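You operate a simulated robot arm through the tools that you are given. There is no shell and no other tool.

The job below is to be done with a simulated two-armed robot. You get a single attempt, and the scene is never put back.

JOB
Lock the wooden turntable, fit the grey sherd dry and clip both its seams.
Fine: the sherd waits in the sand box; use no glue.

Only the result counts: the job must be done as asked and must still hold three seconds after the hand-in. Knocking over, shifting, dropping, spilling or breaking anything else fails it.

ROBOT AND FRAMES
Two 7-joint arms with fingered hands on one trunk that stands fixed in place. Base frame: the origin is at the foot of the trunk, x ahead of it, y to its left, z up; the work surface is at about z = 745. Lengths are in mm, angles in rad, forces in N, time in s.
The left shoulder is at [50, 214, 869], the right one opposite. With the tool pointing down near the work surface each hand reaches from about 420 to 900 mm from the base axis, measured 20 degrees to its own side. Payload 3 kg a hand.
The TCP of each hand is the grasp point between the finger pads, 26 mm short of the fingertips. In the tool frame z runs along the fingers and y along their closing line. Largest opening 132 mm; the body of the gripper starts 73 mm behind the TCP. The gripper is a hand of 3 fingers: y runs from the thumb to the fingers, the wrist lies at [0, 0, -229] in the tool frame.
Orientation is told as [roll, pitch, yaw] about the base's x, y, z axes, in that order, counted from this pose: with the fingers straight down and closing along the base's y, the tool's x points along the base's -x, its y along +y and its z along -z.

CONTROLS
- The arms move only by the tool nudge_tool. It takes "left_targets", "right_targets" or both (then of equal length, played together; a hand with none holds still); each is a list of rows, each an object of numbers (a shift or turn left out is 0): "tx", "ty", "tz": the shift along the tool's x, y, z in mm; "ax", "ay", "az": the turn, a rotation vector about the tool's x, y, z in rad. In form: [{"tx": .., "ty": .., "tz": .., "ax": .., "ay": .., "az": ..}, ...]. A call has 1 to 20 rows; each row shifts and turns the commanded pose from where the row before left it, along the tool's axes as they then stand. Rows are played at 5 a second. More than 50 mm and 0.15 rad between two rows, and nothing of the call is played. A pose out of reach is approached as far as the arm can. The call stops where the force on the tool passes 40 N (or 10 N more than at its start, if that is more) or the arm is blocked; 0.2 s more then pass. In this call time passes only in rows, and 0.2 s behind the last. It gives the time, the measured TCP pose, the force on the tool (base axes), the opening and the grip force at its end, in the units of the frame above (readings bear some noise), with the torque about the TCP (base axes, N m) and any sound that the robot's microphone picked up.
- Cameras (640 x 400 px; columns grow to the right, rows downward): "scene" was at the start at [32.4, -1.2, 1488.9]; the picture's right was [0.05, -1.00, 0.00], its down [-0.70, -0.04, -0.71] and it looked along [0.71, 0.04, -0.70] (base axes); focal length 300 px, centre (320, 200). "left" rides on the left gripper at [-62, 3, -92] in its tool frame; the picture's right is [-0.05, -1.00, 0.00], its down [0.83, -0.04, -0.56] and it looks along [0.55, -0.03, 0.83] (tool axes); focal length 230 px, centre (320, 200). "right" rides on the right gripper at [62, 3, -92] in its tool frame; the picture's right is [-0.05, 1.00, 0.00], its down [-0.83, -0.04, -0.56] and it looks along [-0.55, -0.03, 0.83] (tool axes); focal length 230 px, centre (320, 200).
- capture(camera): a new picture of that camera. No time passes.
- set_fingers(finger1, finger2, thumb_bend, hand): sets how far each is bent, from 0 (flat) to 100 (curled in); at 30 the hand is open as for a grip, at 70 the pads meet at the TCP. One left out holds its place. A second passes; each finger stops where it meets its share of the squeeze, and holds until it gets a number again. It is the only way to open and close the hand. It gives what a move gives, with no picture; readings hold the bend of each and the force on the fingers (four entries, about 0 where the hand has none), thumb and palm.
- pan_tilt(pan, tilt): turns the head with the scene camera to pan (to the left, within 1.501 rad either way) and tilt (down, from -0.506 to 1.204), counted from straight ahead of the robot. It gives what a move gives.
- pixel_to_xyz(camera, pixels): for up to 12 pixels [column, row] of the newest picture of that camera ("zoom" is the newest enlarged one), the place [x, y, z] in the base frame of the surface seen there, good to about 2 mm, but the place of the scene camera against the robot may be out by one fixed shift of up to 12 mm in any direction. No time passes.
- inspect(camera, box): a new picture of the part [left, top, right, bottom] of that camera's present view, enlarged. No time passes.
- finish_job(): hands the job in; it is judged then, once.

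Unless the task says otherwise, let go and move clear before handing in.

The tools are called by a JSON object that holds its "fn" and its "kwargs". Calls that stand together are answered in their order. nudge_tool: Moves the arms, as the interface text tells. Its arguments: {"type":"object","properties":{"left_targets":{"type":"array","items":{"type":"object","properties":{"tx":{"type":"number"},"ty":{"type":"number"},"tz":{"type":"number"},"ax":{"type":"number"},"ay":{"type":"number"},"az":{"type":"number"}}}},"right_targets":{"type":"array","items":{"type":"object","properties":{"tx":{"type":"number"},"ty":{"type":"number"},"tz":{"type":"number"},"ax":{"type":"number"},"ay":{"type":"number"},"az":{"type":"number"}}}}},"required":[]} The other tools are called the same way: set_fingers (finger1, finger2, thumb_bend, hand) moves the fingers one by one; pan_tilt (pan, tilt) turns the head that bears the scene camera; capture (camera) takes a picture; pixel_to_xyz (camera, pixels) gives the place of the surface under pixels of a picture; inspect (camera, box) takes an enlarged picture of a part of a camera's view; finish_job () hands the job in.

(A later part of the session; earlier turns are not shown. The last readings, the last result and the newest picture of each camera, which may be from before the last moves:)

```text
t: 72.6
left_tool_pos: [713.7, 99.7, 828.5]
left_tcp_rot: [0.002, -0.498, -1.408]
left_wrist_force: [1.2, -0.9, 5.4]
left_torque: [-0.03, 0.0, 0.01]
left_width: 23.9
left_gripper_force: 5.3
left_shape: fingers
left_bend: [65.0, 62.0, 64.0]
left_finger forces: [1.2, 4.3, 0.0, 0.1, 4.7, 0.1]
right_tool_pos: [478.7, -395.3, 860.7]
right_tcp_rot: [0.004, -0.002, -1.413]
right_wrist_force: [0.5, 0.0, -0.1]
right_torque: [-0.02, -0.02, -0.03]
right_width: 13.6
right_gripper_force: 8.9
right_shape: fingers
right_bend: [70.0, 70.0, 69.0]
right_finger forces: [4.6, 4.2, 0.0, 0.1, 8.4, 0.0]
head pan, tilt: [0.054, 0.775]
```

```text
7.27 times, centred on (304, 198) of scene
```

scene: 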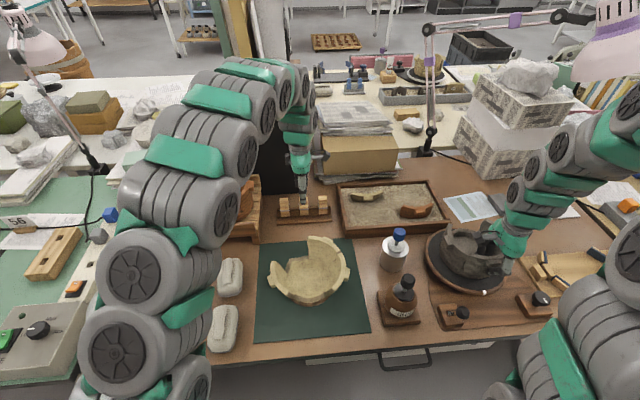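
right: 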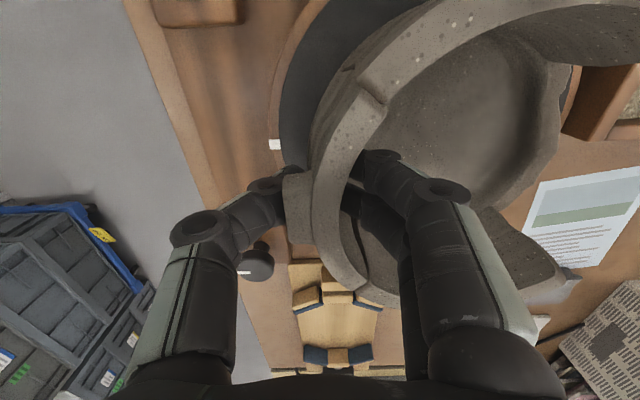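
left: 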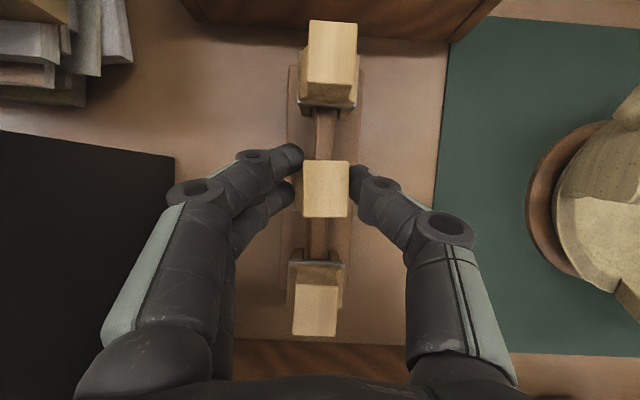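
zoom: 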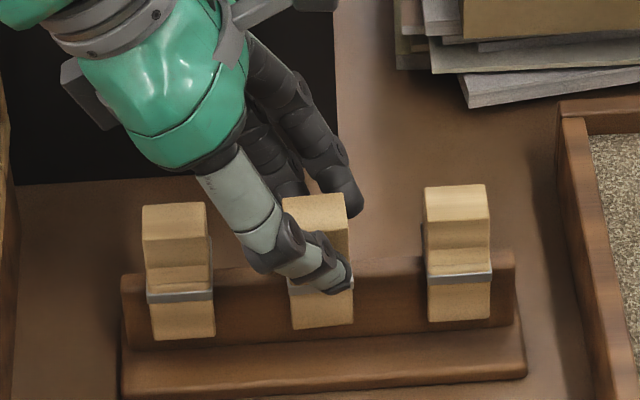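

All three fingers touch the clip near its band. I will tighten the grip and lift a few millimetres to see that it comes off the rail.

{"fn": "set_fingers", "kwargs": {"hand": "left", "finger1": 71, "finger2": 71, "thumb_bend": 71}}

{"fn": "nudge_tool", "kwargs": {"left_targets": [{"tx": -1.4, "tz": -2.6}, {"tx": -2.4, "tz": -4.4}]}}

{"fn": "capture", "kwargs": {"camera": "left"}}

{"fn": "inspect", "kwargs": {"camera": "scene", "box": [274, 170, 334, 225]}}

```text
t: 73.6
left_tool_pos: [714.2, 100.3, 827.5]
left_tcp_rot: [-0.002, -0.5, -1.409]
left_wrist_force: [0.3, -0.8, 3.2]
left_torque: [-0.05, 0.02, 0.01]
left_width: 21.3
left_gripper_force: 11.7
left_shape: fingers
left_bend: [67.0, 64.0, 66.0]
left_finger forces: [4.0, 7.7, 0.0, 0.0, 12.1, 0.0]
right_tool_pos: [478.4, -396.8, 860.8]
right_tcp_rot: [0.001, -0.002, -1.412]
right_wrist_force: [-0.3, -0.7, -0.2]
right_torque: [0.02, 0.0, -0.02]
right_width: 13.6
right_gripper_force: 8.9
right_shape: fingers
right_bend: [70.0, 70.0, 69.0]
right_finger forces: [4.5, 4.3, 0.0, 0.1, 8.3, 0.1]
head pan, tilt: [0.054, 0.775]
```

```text
t: 74.2
left_tool_pos: [713.8, 100.9, 836.4]
left_tcp_rot: [-0.002, -0.499, -1.407]
left_wrist_force: [-0.3, 0.0, -0.6]
left_torque: [0.0, -0.03, -0.01]
left_width: 21.4
left_gripper_force: 11.5
left_shape: fingers
left_bend: [67.0, 64.0, 66.0]
left_finger forces: [3.8, 7.1, 0.0, 0.0, 12.0, 0.1]
right_tool_pos: [478.7, -397.0, 861.2]
right_tcp_rot: [0.004, -0.002, -1.412]
right_wrist_force: [0.2, 0.4, -0.5]
right_torque: [0.03, -0.03, 0.0]
right_width: 13.6
right_gripper_force: 8.2
right_shape: fingers
right_bend: [70.0, 70.0, 69.0]
right_finger forces: [4.4, 4.1, 0.0, 0.0, 8.4, 0.0]
head pan, tilt: [0.054, 0.775]
```

```text
taken
```

left: 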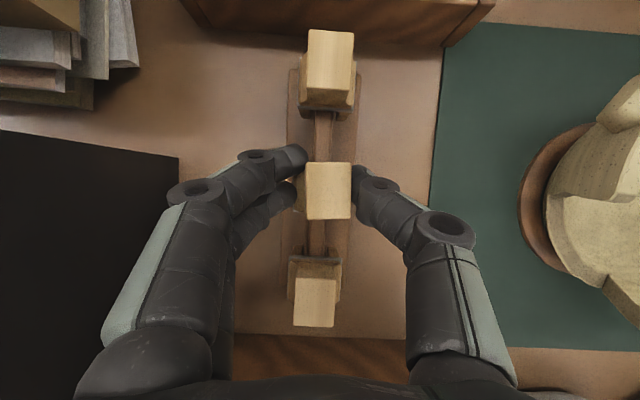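

```text
7.27 times, centred on (304, 198) of scene
```

zoom: 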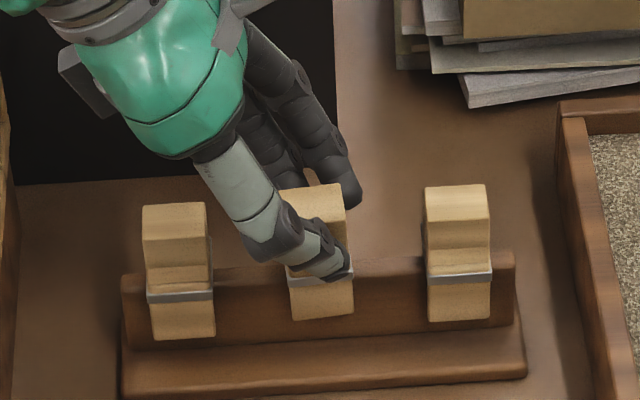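

The clip is coming up with the hand and the neighbours have not moved. I will lift it clear of the rail.

{"fn": "nudge_tool", "kwargs": {"left_targets": [{"tx": -4.8, "tz": -8.8}, {"tx": -9.6, "tz": -17.6}, {"tx": -14.4, "tz": -26.3}, {"tx": -14.4, "tz": -26.3}]}}

{"fn": "capture", "kwargs": {"camera": "left"}}

{"fn": "inspect", "kwargs": {"camera": "scene", "box": [264, 130, 354, 225]}}

{"fn": "inspect", "kwargs": {"camera": "left", "box": [280, 120, 380, 240]}}

```text
t: 75.2
left_tool_pos: [716.1, 101.0, 925.0]
left_tcp_rot: [-0.001, -0.5, -1.409]
left_wrist_force: [-0.5, -0.1, 0.2]
left_torque: [0.03, 0.02, -0.01]
left_width: 21.3
left_gripper_force: 11.4
left_shape: fingers
left_bend: [67.0, 64.0, 66.0]
left_finger forces: [3.9, 7.0, 0.1, 0.0, 12.1, 0.1]
right_tool_pos: [478.5, -396.6, 860.6]
right_tcp_rot: [0.002, -0.003, -1.412]
right_wrist_force: [0.9, -0.7, 0.4]
right_torque: [0.01, 0.0, 0.03]
right_width: 13.4
right_gripper_force: 8.1
right_shape: fingers
right_bend: [70.0, 70.0, 69.0]
right_finger forces: [4.4, 4.2, 0.0, 0.0, 8.5, 0.1]
head pan, tilt: [0.054, 0.775]
```

```text
taken
```

left: 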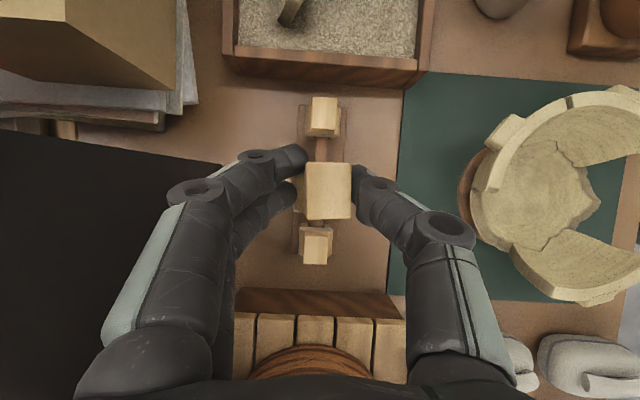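

```text
4.21 times, centred on (309, 178) of scene
```

zoom: 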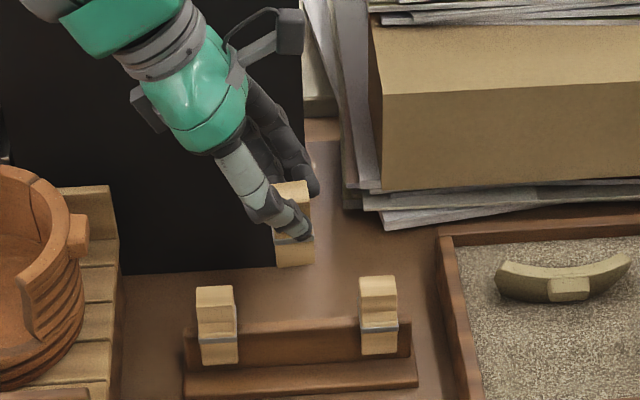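

```text
3.33 times, centred on (330, 180) of left
```

zoom: 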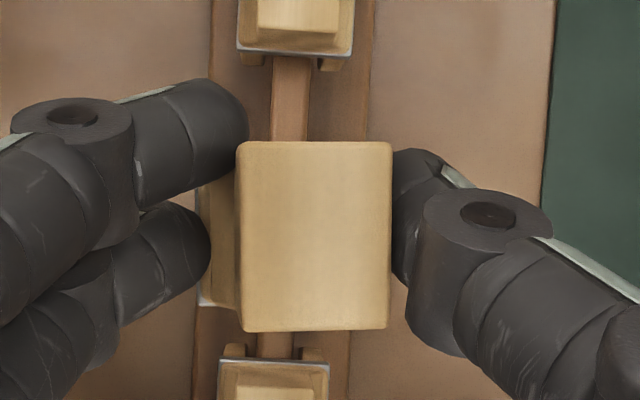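

The clip is off the rail and held. I will measure its top face in the hand to know how it sits.

{"fn": "pixel_to_xyz", "kwargs": {"camera": "left", "pixels": [[309, 168], [347, 168], [347, 214], [310, 214], [328, 190], [300, 195], [298, 205], [328, 170], [328, 212]]}}

```text
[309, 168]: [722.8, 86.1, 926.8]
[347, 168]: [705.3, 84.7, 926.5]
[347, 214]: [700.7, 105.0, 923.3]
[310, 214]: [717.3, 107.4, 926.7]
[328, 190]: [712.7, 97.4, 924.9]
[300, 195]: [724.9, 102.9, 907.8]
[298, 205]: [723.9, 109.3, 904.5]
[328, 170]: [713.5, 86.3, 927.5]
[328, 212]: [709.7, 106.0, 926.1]
```

The clip hangs level in the left hand with its top about at the TCP. Now I will lean the right hand away from the left seam: fingers eased, the thumb alone keeping the sherd upright, then a tilt about the thumb.

{"fn": "set_fingers", "kwargs": {"hand": "right", "finger1": 65, "finger2": 65, "thumb_bend": 68.5}}

{"fn": "inspect", "kwargs": {"camera": "right", "box": [330, 50, 460, 130]}}

{"fn": "inspect", "kwargs": {"camera": "right", "box": [310, 220, 440, 300]}}

{"fn": "inspect", "kwargs": {"camera": "scene", "box": [440, 235, 500, 285]}}

```text
t: 76.2
left_tool_pos: [715.0, 100.6, 925.2]
left_tcp_rot: [-0.002, -0.497, -1.409]
left_wrist_force: [-0.1, -0.1, -1.0]
left_torque: [0.01, -0.04, 0.01]
left_width: 21.2
left_gripper_force: 11.4
left_shape: fingers
left_bend: [67.0, 64.0, 66.0]
left_finger forces: [3.9, 7.0, 0.1, 0.1, 12.1, 0.0]
right_tool_pos: [477.6, -396.0, 860.9]
right_tcp_rot: [0.002, -0.002, -1.412]
right_wrist_force: [-0.7, 0.7, 0.1]
right_torque: [0.02, -0.01, 0.0]
right_width: 16.7
right_gripper_force: 0.7
right_shape: fingers
right_bend: [65.0, 65.0, 68.0]
right_finger forces: [0.2, 0.0, 0.1, 0.1, 1.2, 0.0]
head pan, tilt: [0.054, 0.775]
```

```text
4.92 times, centred on (395, 90) of right
```

zoom: 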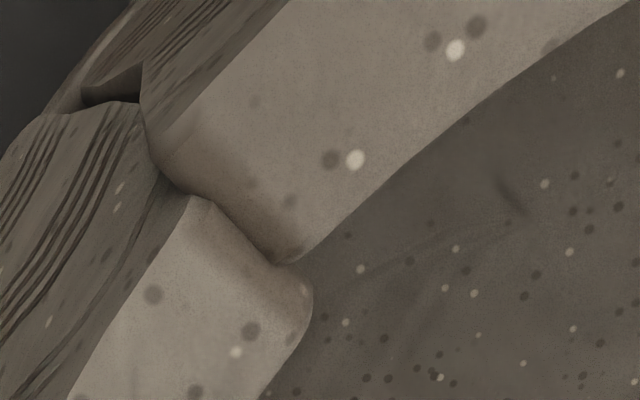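

```text
4.92 times, centred on (375, 260) of right
```

zoom: 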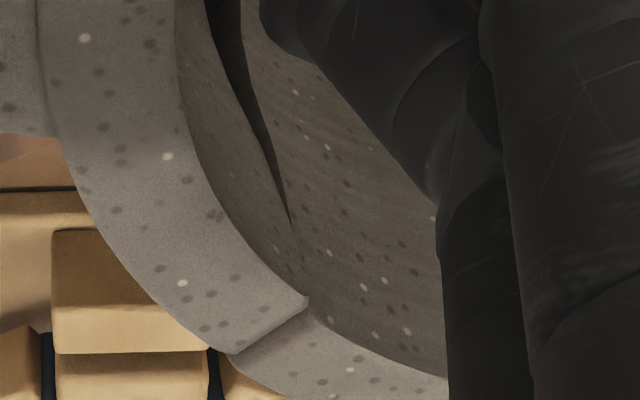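

```text
8.00 times, centred on (470, 260) of scene
```

zoom: 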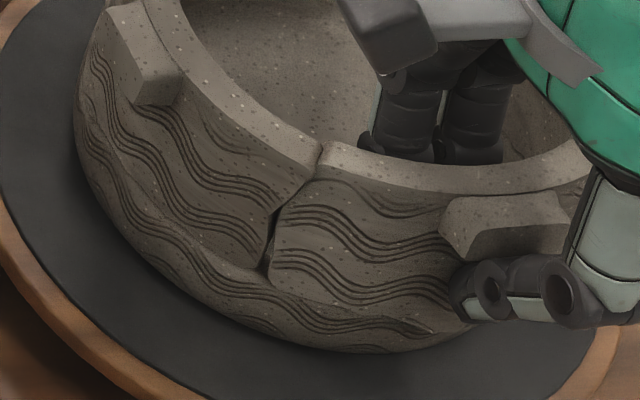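

The thumb alone now holds the sherd, though its left end has gone about 3 mm inward of the wall. I will ease the thumb slightly so it comes back out flush.

{"fn": "set_fingers", "kwargs": {"hand": "right", "thumb_bend": 66.5}}

{"fn": "inspect", "kwargs": {"camera": "right", "box": [330, 50, 460, 130]}}

{"fn": "inspect", "kwargs": {"camera": "right", "box": [310, 220, 440, 300]}}

```text
t: 77.2
left_tool_pos: [713.8, 100.0, 925.8]
left_tcp_rot: [-0.002, -0.5, -1.409]
left_wrist_force: [-0.6, -0.3, -0.4]
left_torque: [0.02, 0.0, 0.05]
left_width: 21.5
left_gripper_force: 11.8
left_shape: fingers
left_bend: [67.0, 64.0, 66.0]
left_finger forces: [3.9, 6.9, 0.0, 0.0, 12.1, 0.0]
right_tool_pos: [477.8, -395.9, 861.0]
right_tcp_rot: [0.003, -0.001, -1.413]
right_wrist_force: [-0.4, -0.3, -0.9]
right_torque: [0.0, -0.01, 0.0]
right_width: 18.1
right_gripper_force: 0.4
right_shape: fingers
right_bend: [65.0, 65.0, 66.0]
right_finger forces: [0.0, 0.1, 0.1, 0.0, 0.3, 0.1]
head pan, tilt: [0.054, 0.775]
```

```text
4.92 times, centred on (395, 90) of right
```

zoom: 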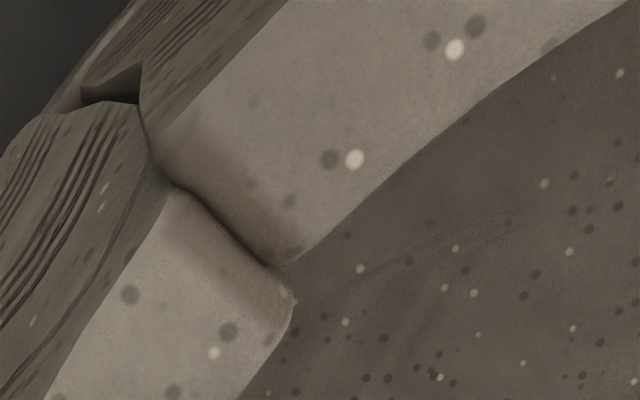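

```text
4.92 times, centred on (375, 260) of right
```

zoom: 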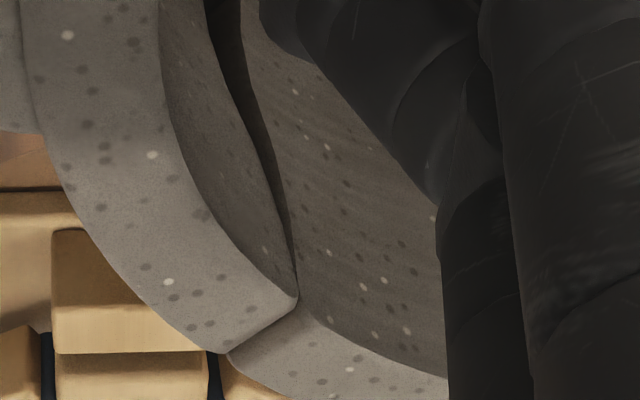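

The sherd is flush within about a millimetre and rests on the thumb with almost no force. I will tilt the right hand toward the right in small steps.

{"fn": "nudge_tool", "kwargs": {"right_targets": [{"ay": 0.07}, {"ay": 0.07}, {"ay": 0.07}]}}

{"fn": "inspect", "kwargs": {"camera": "scene", "box": [440, 225, 520, 285]}}

{"fn": "capture", "kwargs": {"camera": "right"}}

```text
t: 78.0
left_tool_pos: [714.9, 99.4, 925.0]
left_tcp_rot: [-0.002, -0.5, -1.409]
left_wrist_force: [-0.6, -0.5, -0.7]
left_torque: [-0.02, 0.0, 0.02]
left_width: 21.2
left_gripper_force: 11.6
left_shape: fingers
left_bend: [67.0, 64.0, 66.0]
left_finger forces: [3.9, 7.1, 0.0, 0.0, 12.1, 0.0]
right_tool_pos: [478.5, -396.6, 859.5]
right_tcp_rot: [0.001, 0.206, -1.411]
right_wrist_force: [0.5, -0.1, -0.6]
right_torque: [0.03, -0.02, -0.05]
right_width: 18.5
right_gripper_force: 0.4
right_shape: fingers
right_bend: [65.0, 65.0, 66.0]
right_finger forces: [0.3, 0.2, 0.1, 0.0, 0.3, 0.0]
head pan, tilt: [0.054, 0.775]
```

```text
6.67 times, centred on (480, 255) of scene
```

zoom: 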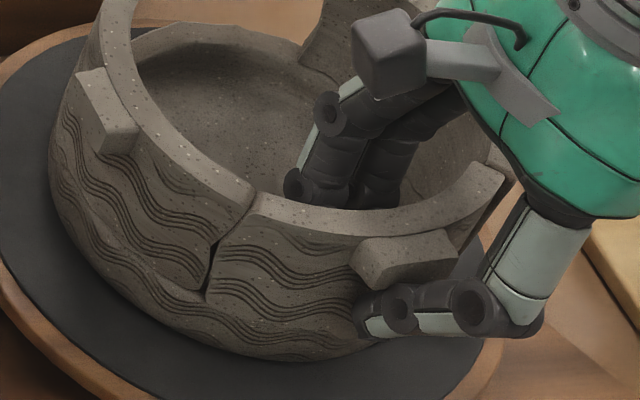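

```text
taken
```

right: 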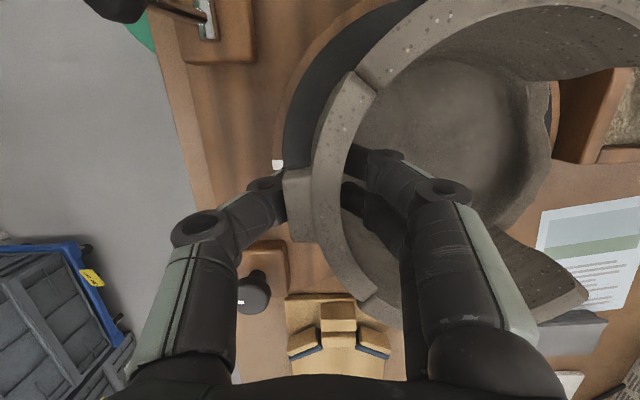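

The sherd stayed put with the hand tilted 0.2 rad. I will continue the tilt.

{"fn": "nudge_tool", "kwargs": {"right_targets": [{"ay": 0.07}, {"ay": 0.07}, {"ay": 0.07}, {"ay": 0.06}]}}

{"fn": "inspect", "kwargs": {"camera": "scene", "box": [440, 225, 520, 285]}}

{"fn": "capture", "kwargs": {"camera": "right"}}

```text
t: 79.0
left_tool_pos: [715.5, 100.2, 924.7]
left_tcp_rot: [-0.001, -0.499, -1.407]
left_wrist_force: [0.1, -0.3, -0.8]
left_torque: [0.01, -0.02, -0.01]
left_width: 21.2
left_gripper_force: 11.4
left_shape: fingers
left_bend: [67.0, 64.0, 66.0]
left_finger forces: [3.9, 7.0, 0.0, 0.1, 12.2, 0.0]
right_tool_pos: [479.3, -396.3, 860.5]
right_tcp_rot: [0.004, 0.479, -1.41]
right_wrist_force: [-0.2, -0.7, -0.4]
right_torque: [0.01, 0.03, 0.01]
right_width: 18.8
right_gripper_force: 0.1
right_shape: fingers
right_bend: [65.0, 65.0, 66.0]
right_finger forces: [0.3, 0.1, 0.1, 0.0, 0.2, 0.0]
head pan, tilt: [0.054, 0.775]
```

```text
6.67 times, centred on (480, 255) of scene
```

zoom: 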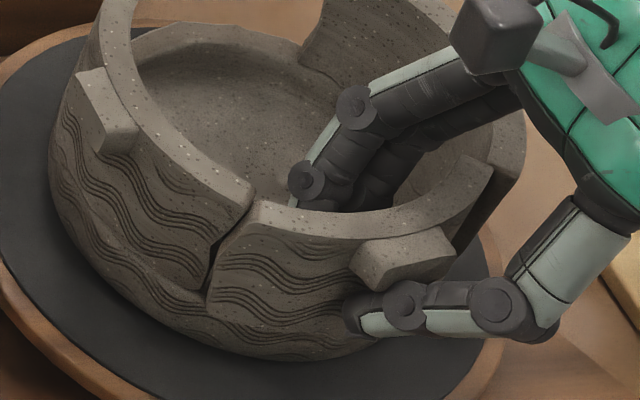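

```text
taken
```

right: 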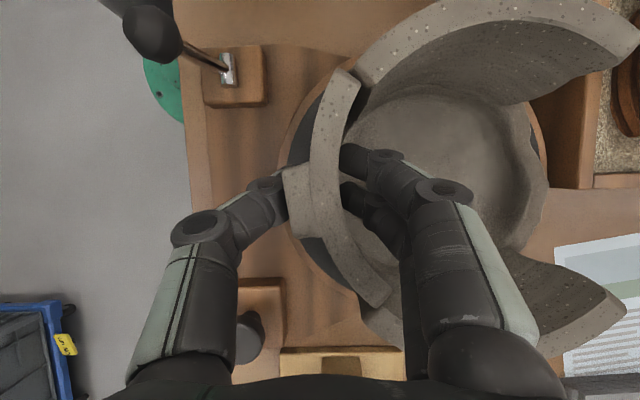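

The hand is now clear of the left seam, but the sherd has leaned out a few millimetres. I will close thumb and fingers again to bring it flush.

{"fn": "set_fingers", "kwargs": {"hand": "right", "finger1": 66, "finger2": 66, "thumb_bend": 69}}

{"fn": "inspect", "kwargs": {"camera": "scene", "box": [440, 225, 520, 285]}}

{"fn": "inspect", "kwargs": {"camera": "right", "box": [290, 50, 420, 130]}}

{"fn": "inspect", "kwargs": {"camera": "right", "box": [320, 250, 450, 330]}}

```text
t: 80.0
left_tool_pos: [715.1, 100.9, 924.8]
left_tcp_rot: [-0.002, -0.499, -1.409]
left_wrist_force: [0.1, -0.3, 1.1]
left_torque: [0.01, 0.0, 0.0]
left_width: 21.3
left_gripper_force: 11.2
left_shape: fingers
left_bend: [67.0, 64.0, 66.0]
left_finger forces: [3.9, 7.0, 0.0, 0.1, 12.2, 0.1]
right_tool_pos: [478.5, -395.4, 860.5]
right_tcp_rot: [0.004, 0.477, -1.41]
right_wrist_force: [-0.8, 0.5, -0.5]
right_torque: [-0.01, -0.05, -0.01]
right_width: 16.6
right_gripper_force: 1.4
right_shape: fingers
right_bend: [65.0, 65.0, 68.0]
right_finger forces: [1.1, 0.4, 0.1, 0.0, 2.2, 0.0]
head pan, tilt: [0.054, 0.775]
```

```text
6.67 times, centred on (480, 255) of scene
```

zoom: 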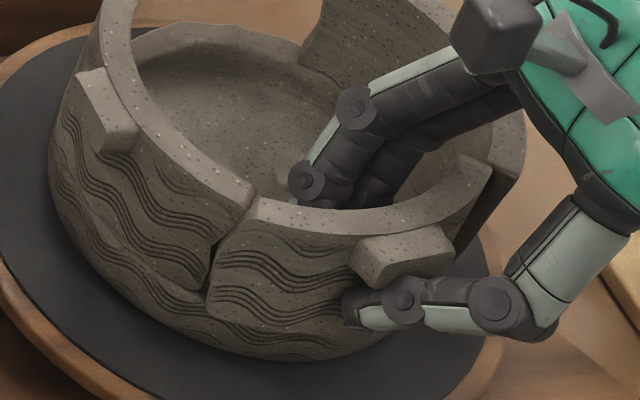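

```text
4.92 times, centred on (355, 90) of right
```

zoom: 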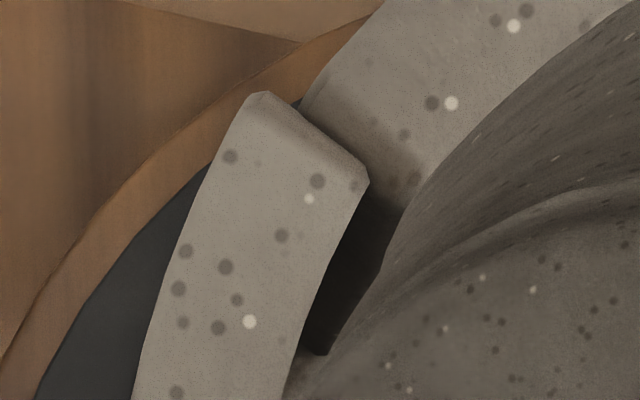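

```text
4.92 times, centred on (385, 290) of right
```

zoom: 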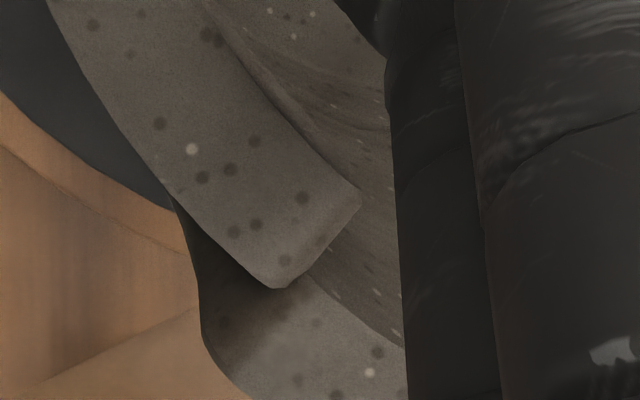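

The sherd has twisted: its left end is out about 4 mm and its right end in, because the inside fingers push on the left half. I will open the inside fingers and let only the thumb bear on it.

{"fn": "set_fingers", "kwargs": {"hand": "right", "finger1": 60, "finger2": 60, "thumb_bend": 67.5}}

{"fn": "inspect", "kwargs": {"camera": "right", "box": [240, 50, 460, 330]}}

{"fn": "inspect", "kwargs": {"camera": "scene", "box": [440, 225, 520, 285]}}

```text
t: 81.0
left_tool_pos: [715.1, 99.8, 924.5]
left_tcp_rot: [-0.002, -0.5, -1.41]
left_wrist_force: [-0.1, 0.2, -0.6]
left_torque: [0.01, 0.0, 0.02]
left_width: 21.1
left_gripper_force: 11.7
left_shape: fingers
left_bend: [67.0, 64.0, 66.0]
left_finger forces: [4.0, 7.1, 0.0, 0.0, 12.1, 0.0]
right_tool_pos: [479.1, -396.3, 860.0]
right_tcp_rot: [0.003, 0.479, -1.41]
right_wrist_force: [-0.9, -0.2, -0.5]
right_torque: [0.02, 0.04, 0.0]
right_width: 24.2
right_gripper_force: 0.1
right_shape: fingers
right_bend: [60.0, 60.0, 67.0]
right_finger forces: [0.1, 0.0, 0.0, 0.0, 0.4, 0.0]
head pan, tilt: [0.054, 0.775]
```

```text
1.43 times, centred on (350, 190) of right
```

zoom: 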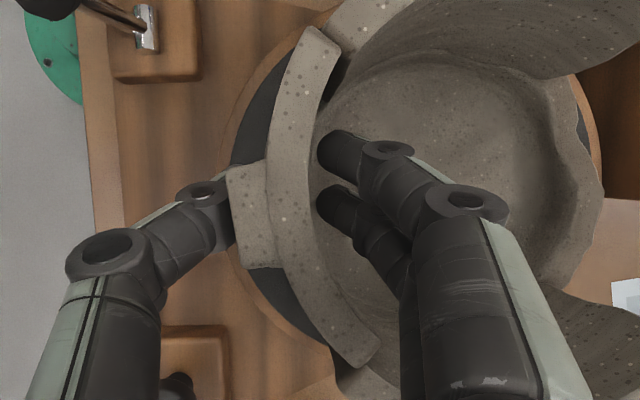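

```text
6.67 times, centred on (480, 255) of scene
```

zoom: 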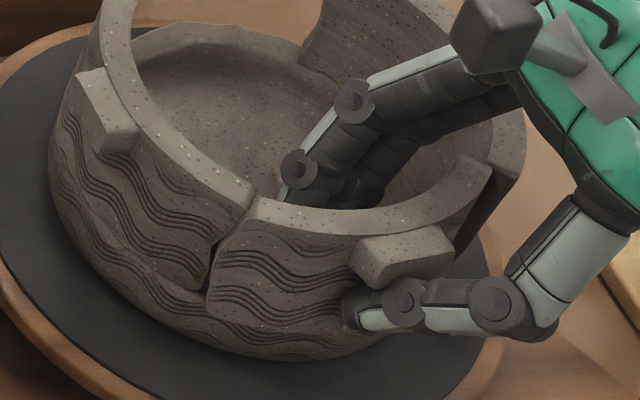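

Only the thumb touches now, and the sherd stays slightly twisted. I will grip it fully in this tilted pose and then turn it about the vertical by about 0.07 rad to bring both ends flush.

{"fn": "set_fingers", "kwargs": {"hand": "right", "finger1": 72, "finger2": 72, "thumb_bend": 72}}

{"fn": "capture", "kwargs": {"camera": "right"}}

{"fn": "inspect", "kwargs": {"camera": "right", "box": [240, 50, 460, 330]}}

{"fn": "pixel_to_xyz", "kwargs": {"camera": "right", "pixels": [[345, 80], [355, 88], [335, 100], [325, 140], [322, 180], [335, 230], [350, 260], [372, 290], [375, 70], [380, 80], [385, 315], [395, 320]]}}

```text
t: 82.0
left_tool_pos: [714.8, 100.9, 924.8]
left_tcp_rot: [-0.003, -0.499, -1.409]
left_wrist_force: [0.4, 0.1, -0.3]
left_torque: [-0.01, 0.0, 0.0]
left_width: 21.3
left_gripper_force: 11.9
left_shape: fingers
left_bend: [67.0, 64.0, 66.0]
left_finger forces: [3.8, 7.0, 0.1, 0.0, 12.2, 0.0]
right_tool_pos: [479.0, -395.5, 861.1]
right_tcp_rot: [0.003, 0.477, -1.411]
right_wrist_force: [-1.0, 0.8, 0.2]
right_torque: [0.0, 0.03, -0.04]
right_width: 13.9
right_gripper_force: 8.4
right_shape: fingers
right_bend: [68.0, 69.0, 69.0]
right_finger forces: [4.2, 4.2, 0.0, 0.0, 8.3, 0.1]
head pan, tilt: [0.054, 0.775]
```

```text
taken
```

right: 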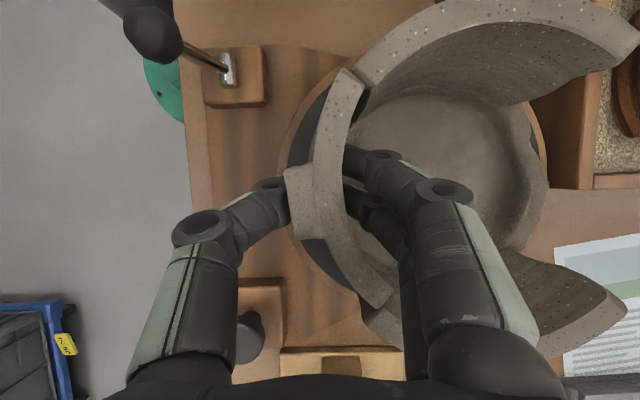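

```text
1.43 times, centred on (350, 190) of right
```

zoom: 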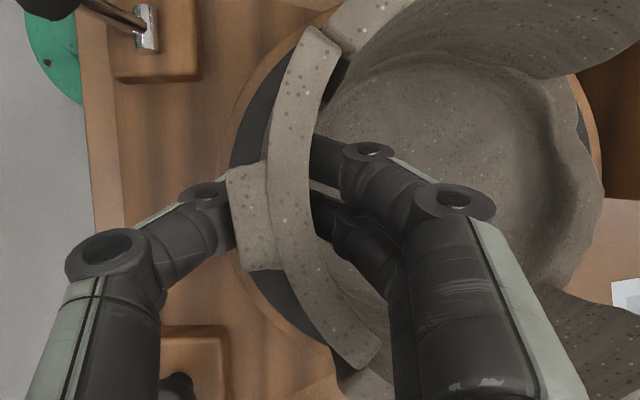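

```text
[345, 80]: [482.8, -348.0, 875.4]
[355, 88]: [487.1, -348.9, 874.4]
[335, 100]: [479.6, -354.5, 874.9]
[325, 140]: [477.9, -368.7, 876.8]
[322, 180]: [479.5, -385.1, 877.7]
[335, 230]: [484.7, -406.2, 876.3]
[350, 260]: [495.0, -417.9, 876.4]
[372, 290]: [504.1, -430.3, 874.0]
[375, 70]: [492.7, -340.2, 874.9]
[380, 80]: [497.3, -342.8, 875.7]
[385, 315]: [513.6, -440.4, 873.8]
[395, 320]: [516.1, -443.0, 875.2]
```

The gripped sherd is level at z≈875.5, with its left end about 4 mm out and its right end about 2.5 mm in. I will turn it about the vertical by 0.06 rad and ease it inward slightly.

{"fn": "nudge_tool", "kwargs": {"right_targets": [{"ax": -0.0138, "az": 0.0266}, {"ax": -0.0138, "az": 0.0266, "ty": 0.5}]}}

{"fn": "capture", "kwargs": {"camera": "right"}}

{"fn": "inspect", "kwargs": {"camera": "right", "box": [240, 50, 460, 330]}}

{"fn": "inspect", "kwargs": {"camera": "right", "box": [300, 50, 430, 130]}}

{"fn": "inspect", "kwargs": {"camera": "right", "box": [320, 250, 450, 330]}}

{"fn": "inspect", "kwargs": {"camera": "scene", "box": [440, 225, 520, 285]}}

```text
t: 82.6
left_tool_pos: [715.2, 100.0, 925.0]
left_tcp_rot: [-0.003, -0.499, -1.409]
left_wrist_force: [-0.3, 0.4, -0.6]
left_torque: [-0.01, 0.03, -0.02]
left_width: 21.4
left_gripper_force: 11.9
left_shape: fingers
left_bend: [67.0, 64.0, 66.0]
left_finger forces: [3.9, 7.0, 0.1, 0.0, 12.1, 0.0]
right_tool_pos: [477.7, -396.3, 859.5]
right_tcp_rot: [0.002, 0.479, -1.47]
right_wrist_force: [-1.2, -1.1, 0.1]
right_torque: [-0.02, -0.02, 0.06]
right_width: 13.6
right_gripper_force: 8.9
right_shape: fingers
right_bend: [69.0, 69.0, 69.0]
right_finger forces: [3.4, 4.6, 0.0, 0.0, 9.0, 0.1]
head pan, tilt: [0.054, 0.775]
```

```text
taken
```

right: 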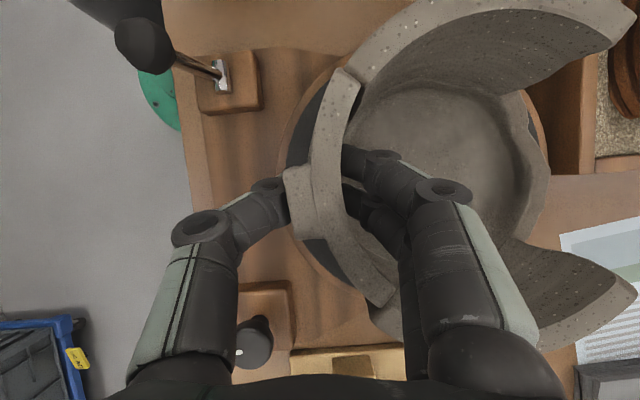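

```text
1.43 times, centred on (350, 190) of right
```

zoom: 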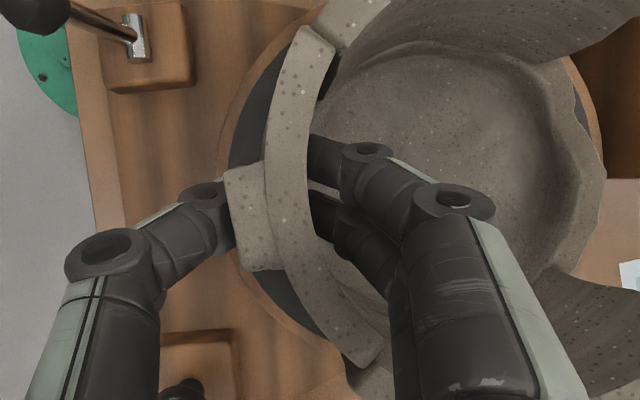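

```text
4.92 times, centred on (365, 90) of right
```

zoom: 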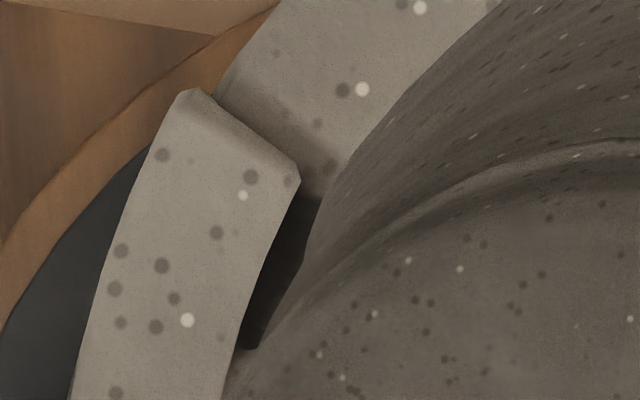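

```text
4.92 times, centred on (385, 290) of right
```

zoom: 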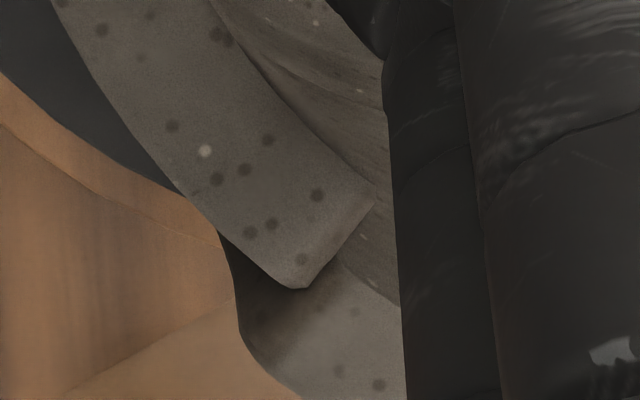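

```text
6.67 times, centred on (480, 255) of scene
```

zoom: 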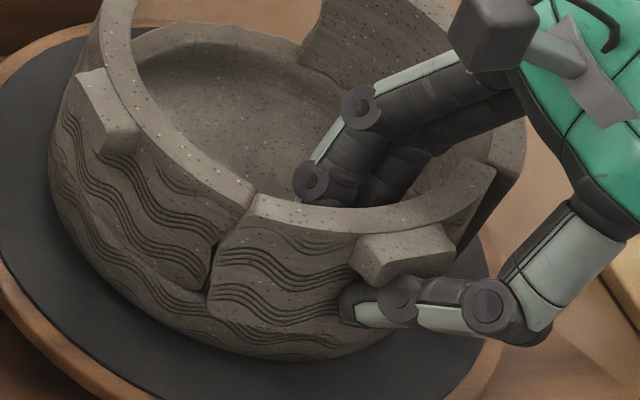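

It improved but is not flush yet. I will measure both ends against the walls on the top plane.

{"fn": "pixel_to_xyz", "kwargs": {"camera": "right", "pixels": [[379, 305], [393, 291], [376, 318], [388, 307], [395, 318], [370, 325], [339, 73], [358, 86], [348, 72], [364, 88], [372, 85], [356, 68]]}}

```text
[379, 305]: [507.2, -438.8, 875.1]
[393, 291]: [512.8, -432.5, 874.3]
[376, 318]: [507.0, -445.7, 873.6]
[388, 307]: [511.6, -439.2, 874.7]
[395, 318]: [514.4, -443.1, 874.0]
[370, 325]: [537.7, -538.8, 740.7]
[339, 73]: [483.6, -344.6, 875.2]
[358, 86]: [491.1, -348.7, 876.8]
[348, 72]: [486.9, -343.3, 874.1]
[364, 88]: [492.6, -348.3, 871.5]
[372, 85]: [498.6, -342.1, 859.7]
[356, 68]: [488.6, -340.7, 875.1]
```

The right end is about 6 mm inside the wall and the left end about 4 mm short of its wall. I will move the sherd outward 3 mm, turn it 0.065 rad, and shift it 2 mm to the left.

{"fn": "nudge_tool", "kwargs": {"right_targets": [{"ty": -1.6, "ax": -0.015, "az": 0.0288}, {"ty": -1.6, "ax": -0.015, "az": 0.0288}, {"tx": 0.9, "tz": 0.46}, {"tx": 0.9, "tz": 0.46}]}}

{"fn": "capture", "kwargs": {"camera": "right"}}

{"fn": "inspect", "kwargs": {"camera": "right", "box": [300, 50, 430, 130]}}

{"fn": "inspect", "kwargs": {"camera": "right", "box": [320, 250, 450, 330]}}

{"fn": "inspect", "kwargs": {"camera": "scene", "box": [440, 225, 520, 285]}}

```text
t: 83.6
left_tool_pos: [715.2, 100.6, 926.3]
left_tcp_rot: [-0.001, -0.5, -1.409]
left_wrist_force: [0.7, 0.1, -0.2]
left_torque: [-0.03, -0.02, -0.01]
left_width: 21.1
left_gripper_force: 11.9
left_shape: fingers
left_bend: [67.0, 64.0, 66.0]
left_finger forces: [3.9, 7.0, 0.0, 0.0, 12.2, 0.0]
right_tool_pos: [475.8, -394.4, 860.4]
right_tcp_rot: [0.005, 0.478, -1.536]
right_wrist_force: [-0.7, -3.0, -0.2]
right_torque: [-0.02, -0.07, -0.03]
right_width: 13.3
right_gripper_force: 9.3
right_shape: fingers
right_bend: [69.0, 69.0, 69.0]
right_finger forces: [4.6, 4.0, 0.1, 0.0, 9.3, 0.1]
head pan, tilt: [0.054, 0.775]
```

```text
taken
```

right: 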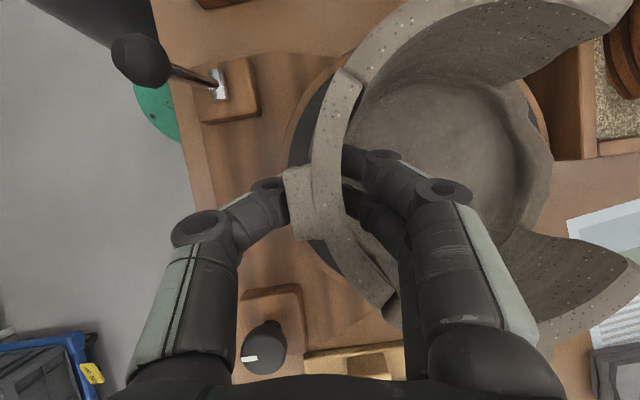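

```text
4.92 times, centred on (365, 90) of right
```

zoom: 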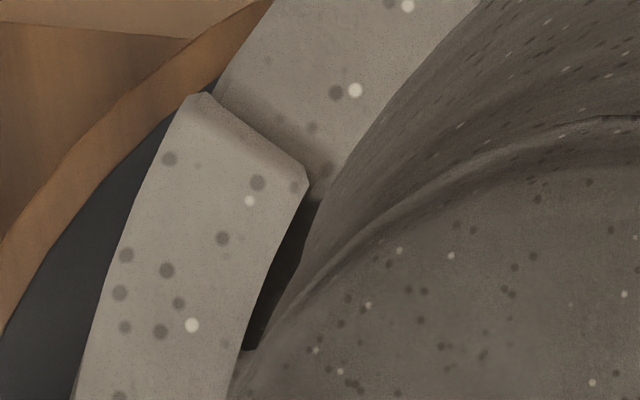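

```text
4.92 times, centred on (385, 290) of right
```

zoom: 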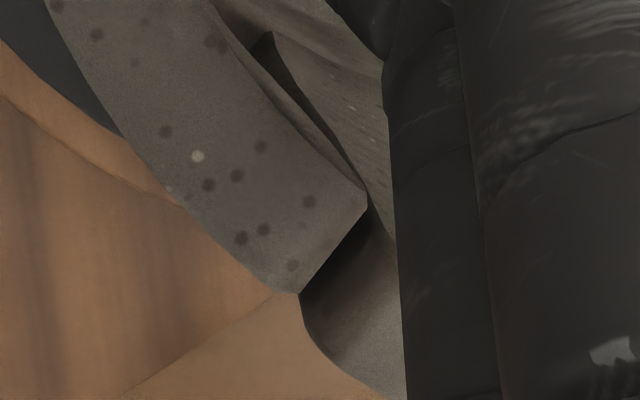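

```text
6.67 times, centred on (480, 255) of scene
```

zoom: 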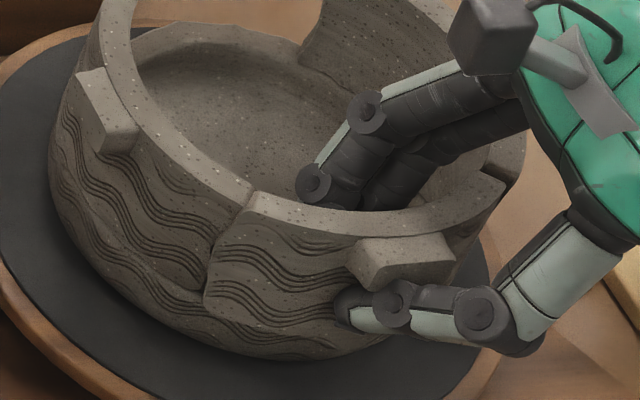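

The right end is now flush, and the left end sits slightly outside the wall. I will measure the remaining offset at the left seam.

{"fn": "pixel_to_xyz", "kwargs": {"camera": "right", "pixels": [[341, 74], [360, 88], [352, 71], [366, 84], [357, 60], [340, 90], [350, 100], [381, 307], [395, 292], [386, 325], [396, 312], [328, 190]]}}

```text
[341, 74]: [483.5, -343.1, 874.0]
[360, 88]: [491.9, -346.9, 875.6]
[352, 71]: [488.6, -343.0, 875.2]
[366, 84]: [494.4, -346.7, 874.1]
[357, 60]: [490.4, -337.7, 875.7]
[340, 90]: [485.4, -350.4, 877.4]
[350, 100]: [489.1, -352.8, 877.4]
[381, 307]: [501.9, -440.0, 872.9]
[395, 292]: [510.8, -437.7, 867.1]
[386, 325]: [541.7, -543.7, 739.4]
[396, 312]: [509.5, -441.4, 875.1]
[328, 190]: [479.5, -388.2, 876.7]
```

The left end is only 1–2 mm outside and the sherd about 1 mm high. I will move it 1 mm inward and press it down lightly.

{"fn": "nudge_tool", "kwargs": {"right_targets": [{"ty": 1.0, "ax": -0.0046, "az": 0.0089}, {"tx": -0.3, "tz": 0.6}]}}

{"fn": "capture", "kwargs": {"camera": "right"}}

{"fn": "inspect", "kwargs": {"camera": "right", "box": [300, 50, 430, 130]}}

{"fn": "inspect", "kwargs": {"camera": "right", "box": [320, 250, 450, 330]}}

{"fn": "inspect", "kwargs": {"camera": "scene", "box": [440, 225, 520, 285]}}

```text
t: 84.2
left_tool_pos: [714.8, 101.3, 924.9]
left_tcp_rot: [-0.001, -0.499, -1.408]
left_wrist_force: [0.7, 0.5, 0.0]
left_torque: [-0.04, -0.01, 0.01]
left_width: 21.0
left_gripper_force: 10.8
left_shape: fingers
left_bend: [67.0, 64.0, 66.0]
left_finger forces: [3.9, 7.0, 0.1, 0.0, 12.2, 0.0]
right_tool_pos: [476.2, -394.5, 858.6]
right_tcp_rot: [0.004, 0.478, -1.544]
right_wrist_force: [-3.3, -2.2, 0.5]
right_torque: [0.0, -0.02, 0.04]
right_width: 13.7
right_gripper_force: 8.9
right_shape: fingers
right_bend: [69.0, 69.0, 69.0]
right_finger forces: [3.8, 4.0, 0.1, 0.0, 10.5, 0.0]
head pan, tilt: [0.054, 0.775]
```

```text
taken
```

right: 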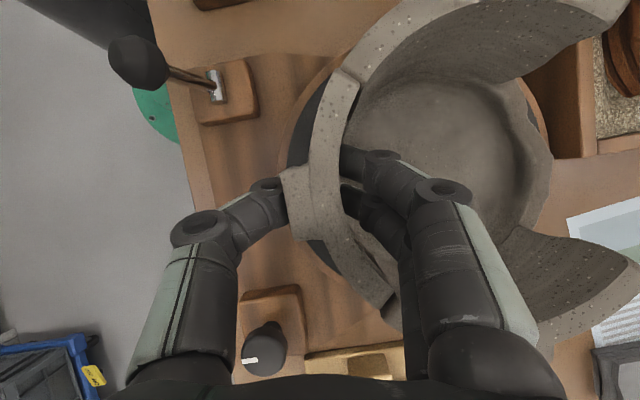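

```text
4.92 times, centred on (365, 90) of right
```

zoom: 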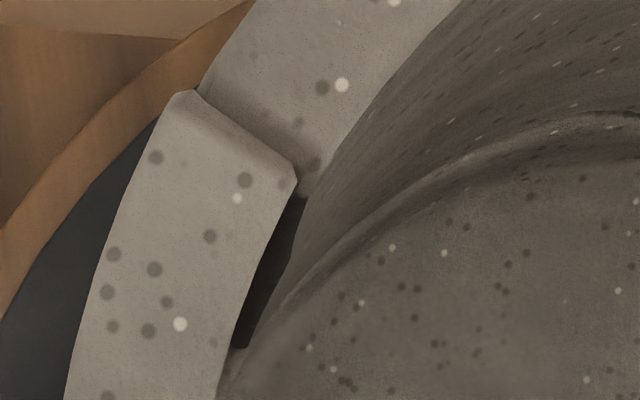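

```text
4.92 times, centred on (385, 290) of right
```

zoom: 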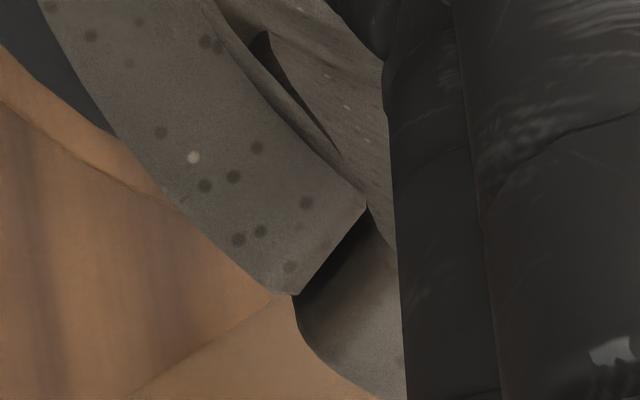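

```text
6.67 times, centred on (480, 255) of scene
```

zoom: 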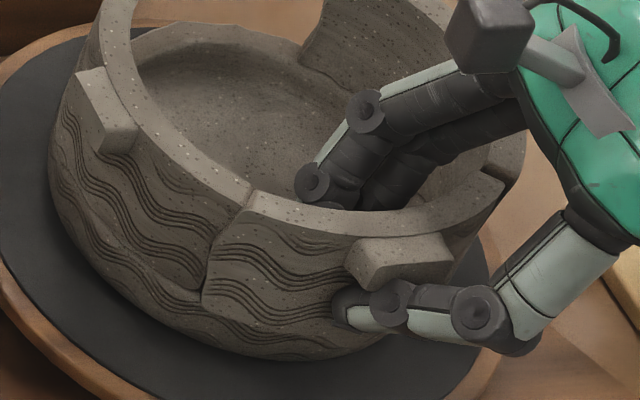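

The left end still shows proud of the wall by 2–3 mm in the scene view, while the right end is flush. I will turn it a little more about the right end.

{"fn": "nudge_tool", "kwargs": {"right_targets": [{"ty": 0.7, "ax": -0.006, "az": 0.0111}, {"ty": 0.7, "ax": -0.006, "az": 0.0111}]}}

{"fn": "capture", "kwargs": {"camera": "right"}}

{"fn": "inspect", "kwargs": {"camera": "right", "box": [300, 50, 430, 130]}}

{"fn": "inspect", "kwargs": {"camera": "right", "box": [320, 250, 450, 330]}}

{"fn": "inspect", "kwargs": {"camera": "scene", "box": [440, 225, 520, 285]}}

```text
t: 84.8
left_tool_pos: [715.2, 100.2, 924.8]
left_tcp_rot: [-0.001, -0.499, -1.409]
left_wrist_force: [0.5, -0.3, -0.3]
left_torque: [0.01, 0.01, -0.01]
left_width: 20.9
left_gripper_force: 10.8
left_shape: fingers
left_bend: [67.0, 64.0, 66.0]
left_finger forces: [3.9, 7.1, 0.0, 0.0, 12.2, 0.1]
right_tool_pos: [478.2, -394.1, 860.5]
right_tcp_rot: [0.003, 0.478, -1.571]
right_wrist_force: [-1.6, -2.7, 1.0]
right_torque: [0.06, -0.06, 0.04]
right_width: 12.8
right_gripper_force: 9.4
right_shape: fingers
right_bend: [70.0, 69.0, 69.0]
right_finger forces: [3.1, 4.8, 0.0, 0.1, 11.0, 0.0]
head pan, tilt: [0.054, 0.775]
```

```text
taken
```

right: 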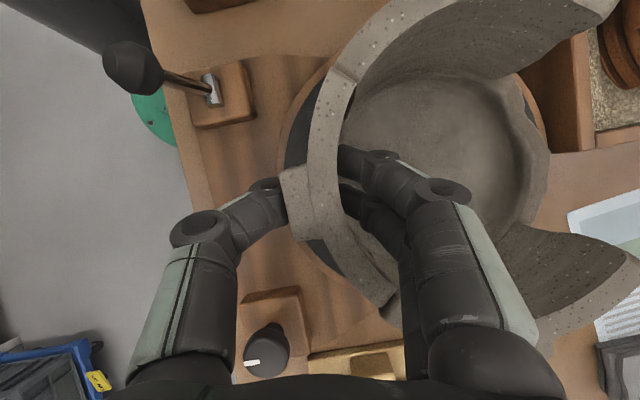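

```text
4.92 times, centred on (365, 90) of right
```

zoom: 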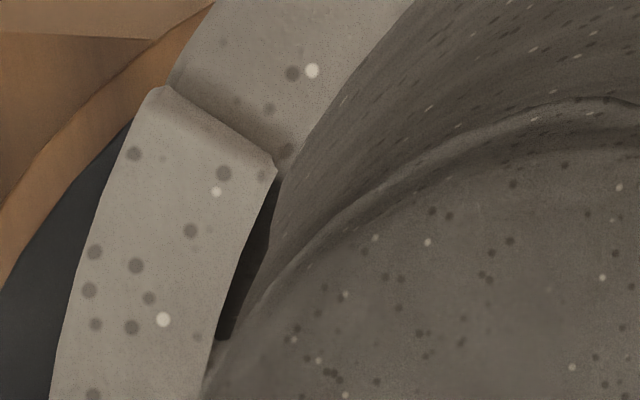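

```text
4.92 times, centred on (385, 290) of right
```

zoom: 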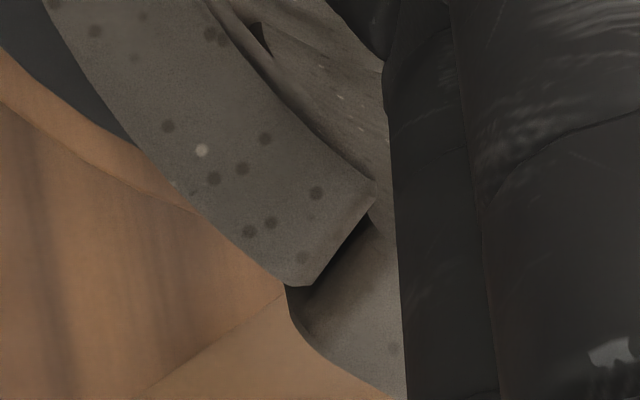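

```text
6.67 times, centred on (480, 255) of scene
```

zoom: 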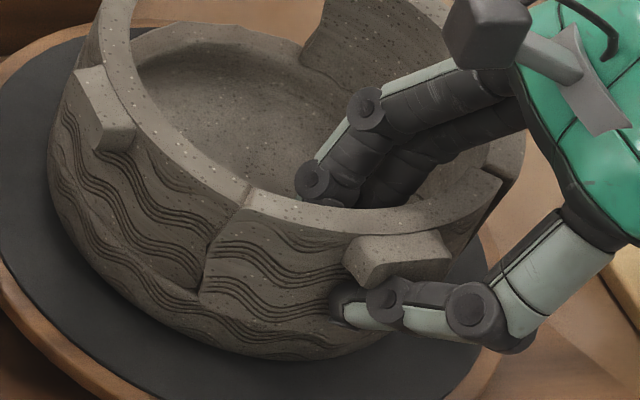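

Both top seams now look flush: the left one within a millimetre and the right one with a small even gap. I will confirm the heights and then bring the clip over.

{"fn": "pixel_to_xyz", "kwargs": {"camera": "right", "pixels": [[335, 80], [352, 88], [330, 110], [325, 150], [325, 200], [340, 250], [360, 280], [380, 300], [390, 292], [350, 62], [360, 75], [392, 315]]}}

{"fn": "pixel_to_xyz", "kwargs": {"camera": "scene", "pixels": [[399, 236], [395, 255], [404, 280], [340, 250], [310, 245], [330, 270], [345, 262], [470, 229], [501, 231], [468, 245]]}}

```text
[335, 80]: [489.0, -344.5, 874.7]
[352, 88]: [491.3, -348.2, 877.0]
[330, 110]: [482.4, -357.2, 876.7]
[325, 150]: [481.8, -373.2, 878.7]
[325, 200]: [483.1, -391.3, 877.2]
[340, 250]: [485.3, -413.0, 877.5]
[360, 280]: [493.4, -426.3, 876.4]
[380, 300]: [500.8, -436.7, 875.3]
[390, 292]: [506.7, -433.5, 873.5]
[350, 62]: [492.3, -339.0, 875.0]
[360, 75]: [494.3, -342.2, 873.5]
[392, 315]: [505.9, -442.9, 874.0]
```

```text
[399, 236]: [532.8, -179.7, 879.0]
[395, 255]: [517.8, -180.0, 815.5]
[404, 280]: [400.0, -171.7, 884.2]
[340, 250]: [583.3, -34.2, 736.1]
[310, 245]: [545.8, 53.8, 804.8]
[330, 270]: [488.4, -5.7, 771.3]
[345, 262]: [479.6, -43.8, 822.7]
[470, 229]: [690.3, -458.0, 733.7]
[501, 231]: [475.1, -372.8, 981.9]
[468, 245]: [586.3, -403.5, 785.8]
```

The sherd's rim lies within about 1–2 mm of the walls all along. Now I will carry the clip over at a safe height to a point in front of the left seam, and then turn it.

{"fn": "nudge_tool", "kwargs": {"left_targets": [{"tx": -14.4, "tz": -26.4}, {"tx": -14.4, "tz": -26.4}, {"tx": -29.4, "ty": -25.2, "tz": 16}, {"tx": -29.4, "ty": -25.2, "tz": 16}, {"tx": -29.4, "ty": -25.2, "tz": 16}, {"tx": -29.4, "ty": -25.2, "tz": 16}, {"tx": -29.4, "ty": -25.2, "tz": 16}, {"tx": -29.4, "ty": -25.2, "tz": 16}, {"tx": -29.4, "ty": -25.2, "tz": 16}, {"tx": -29.4, "ty": -25.2, "tz": 16}]}}

{"fn": "capture", "kwargs": {"camera": "scene"}}

{"fn": "capture", "kwargs": {"camera": "left"}}

```text
t: 87.0
left_tool_pos: [559.2, -195.6, 987.9]
left_tcp_rot: [0.0, -0.498, -1.408]
left_wrist_force: [-0.4, 0.2, -0.4]
left_torque: [0.0, -0.03, -0.02]
left_width: 21.2
left_gripper_force: 11.4
left_shape: fingers
left_bend: [67.0, 64.0, 66.0]
left_finger forces: [3.9, 6.8, 0.0, 0.0, 12.1, 0.1]
right_tool_pos: [477.7, -393.9, 858.6]
right_tcp_rot: [0.003, 0.479, -1.571]
right_wrist_force: [-1.1, -0.9, -0.6]
right_torque: [0.03, -0.04, -0.04]
right_width: 13.0
right_gripper_force: 8.3
right_shape: fingers
right_bend: [70.0, 70.0, 69.0]
right_finger forces: [3.8, 4.1, 0.0, 0.0, 9.1, 0.0]
head pan, tilt: [0.054, 0.775]
```

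```text
taken
```

scene: 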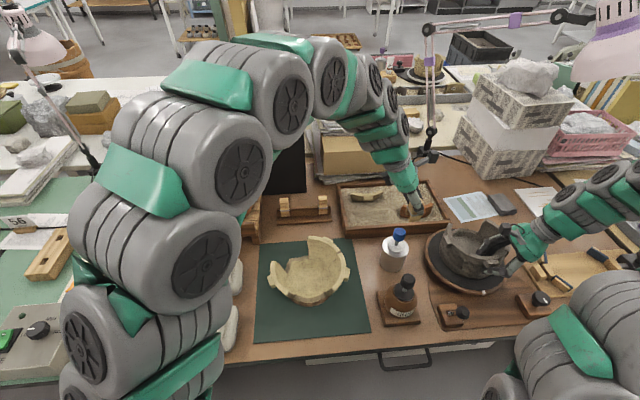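

```text
taken
```

left: 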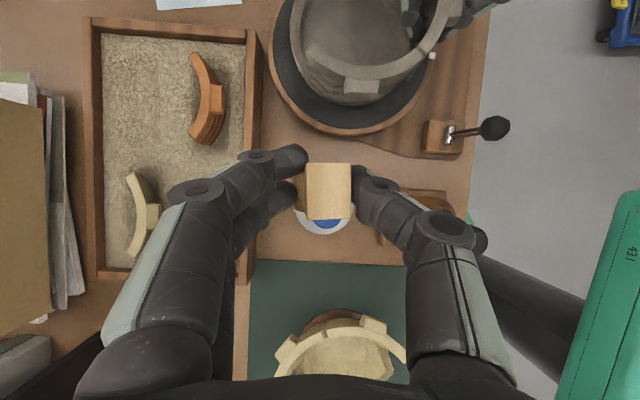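

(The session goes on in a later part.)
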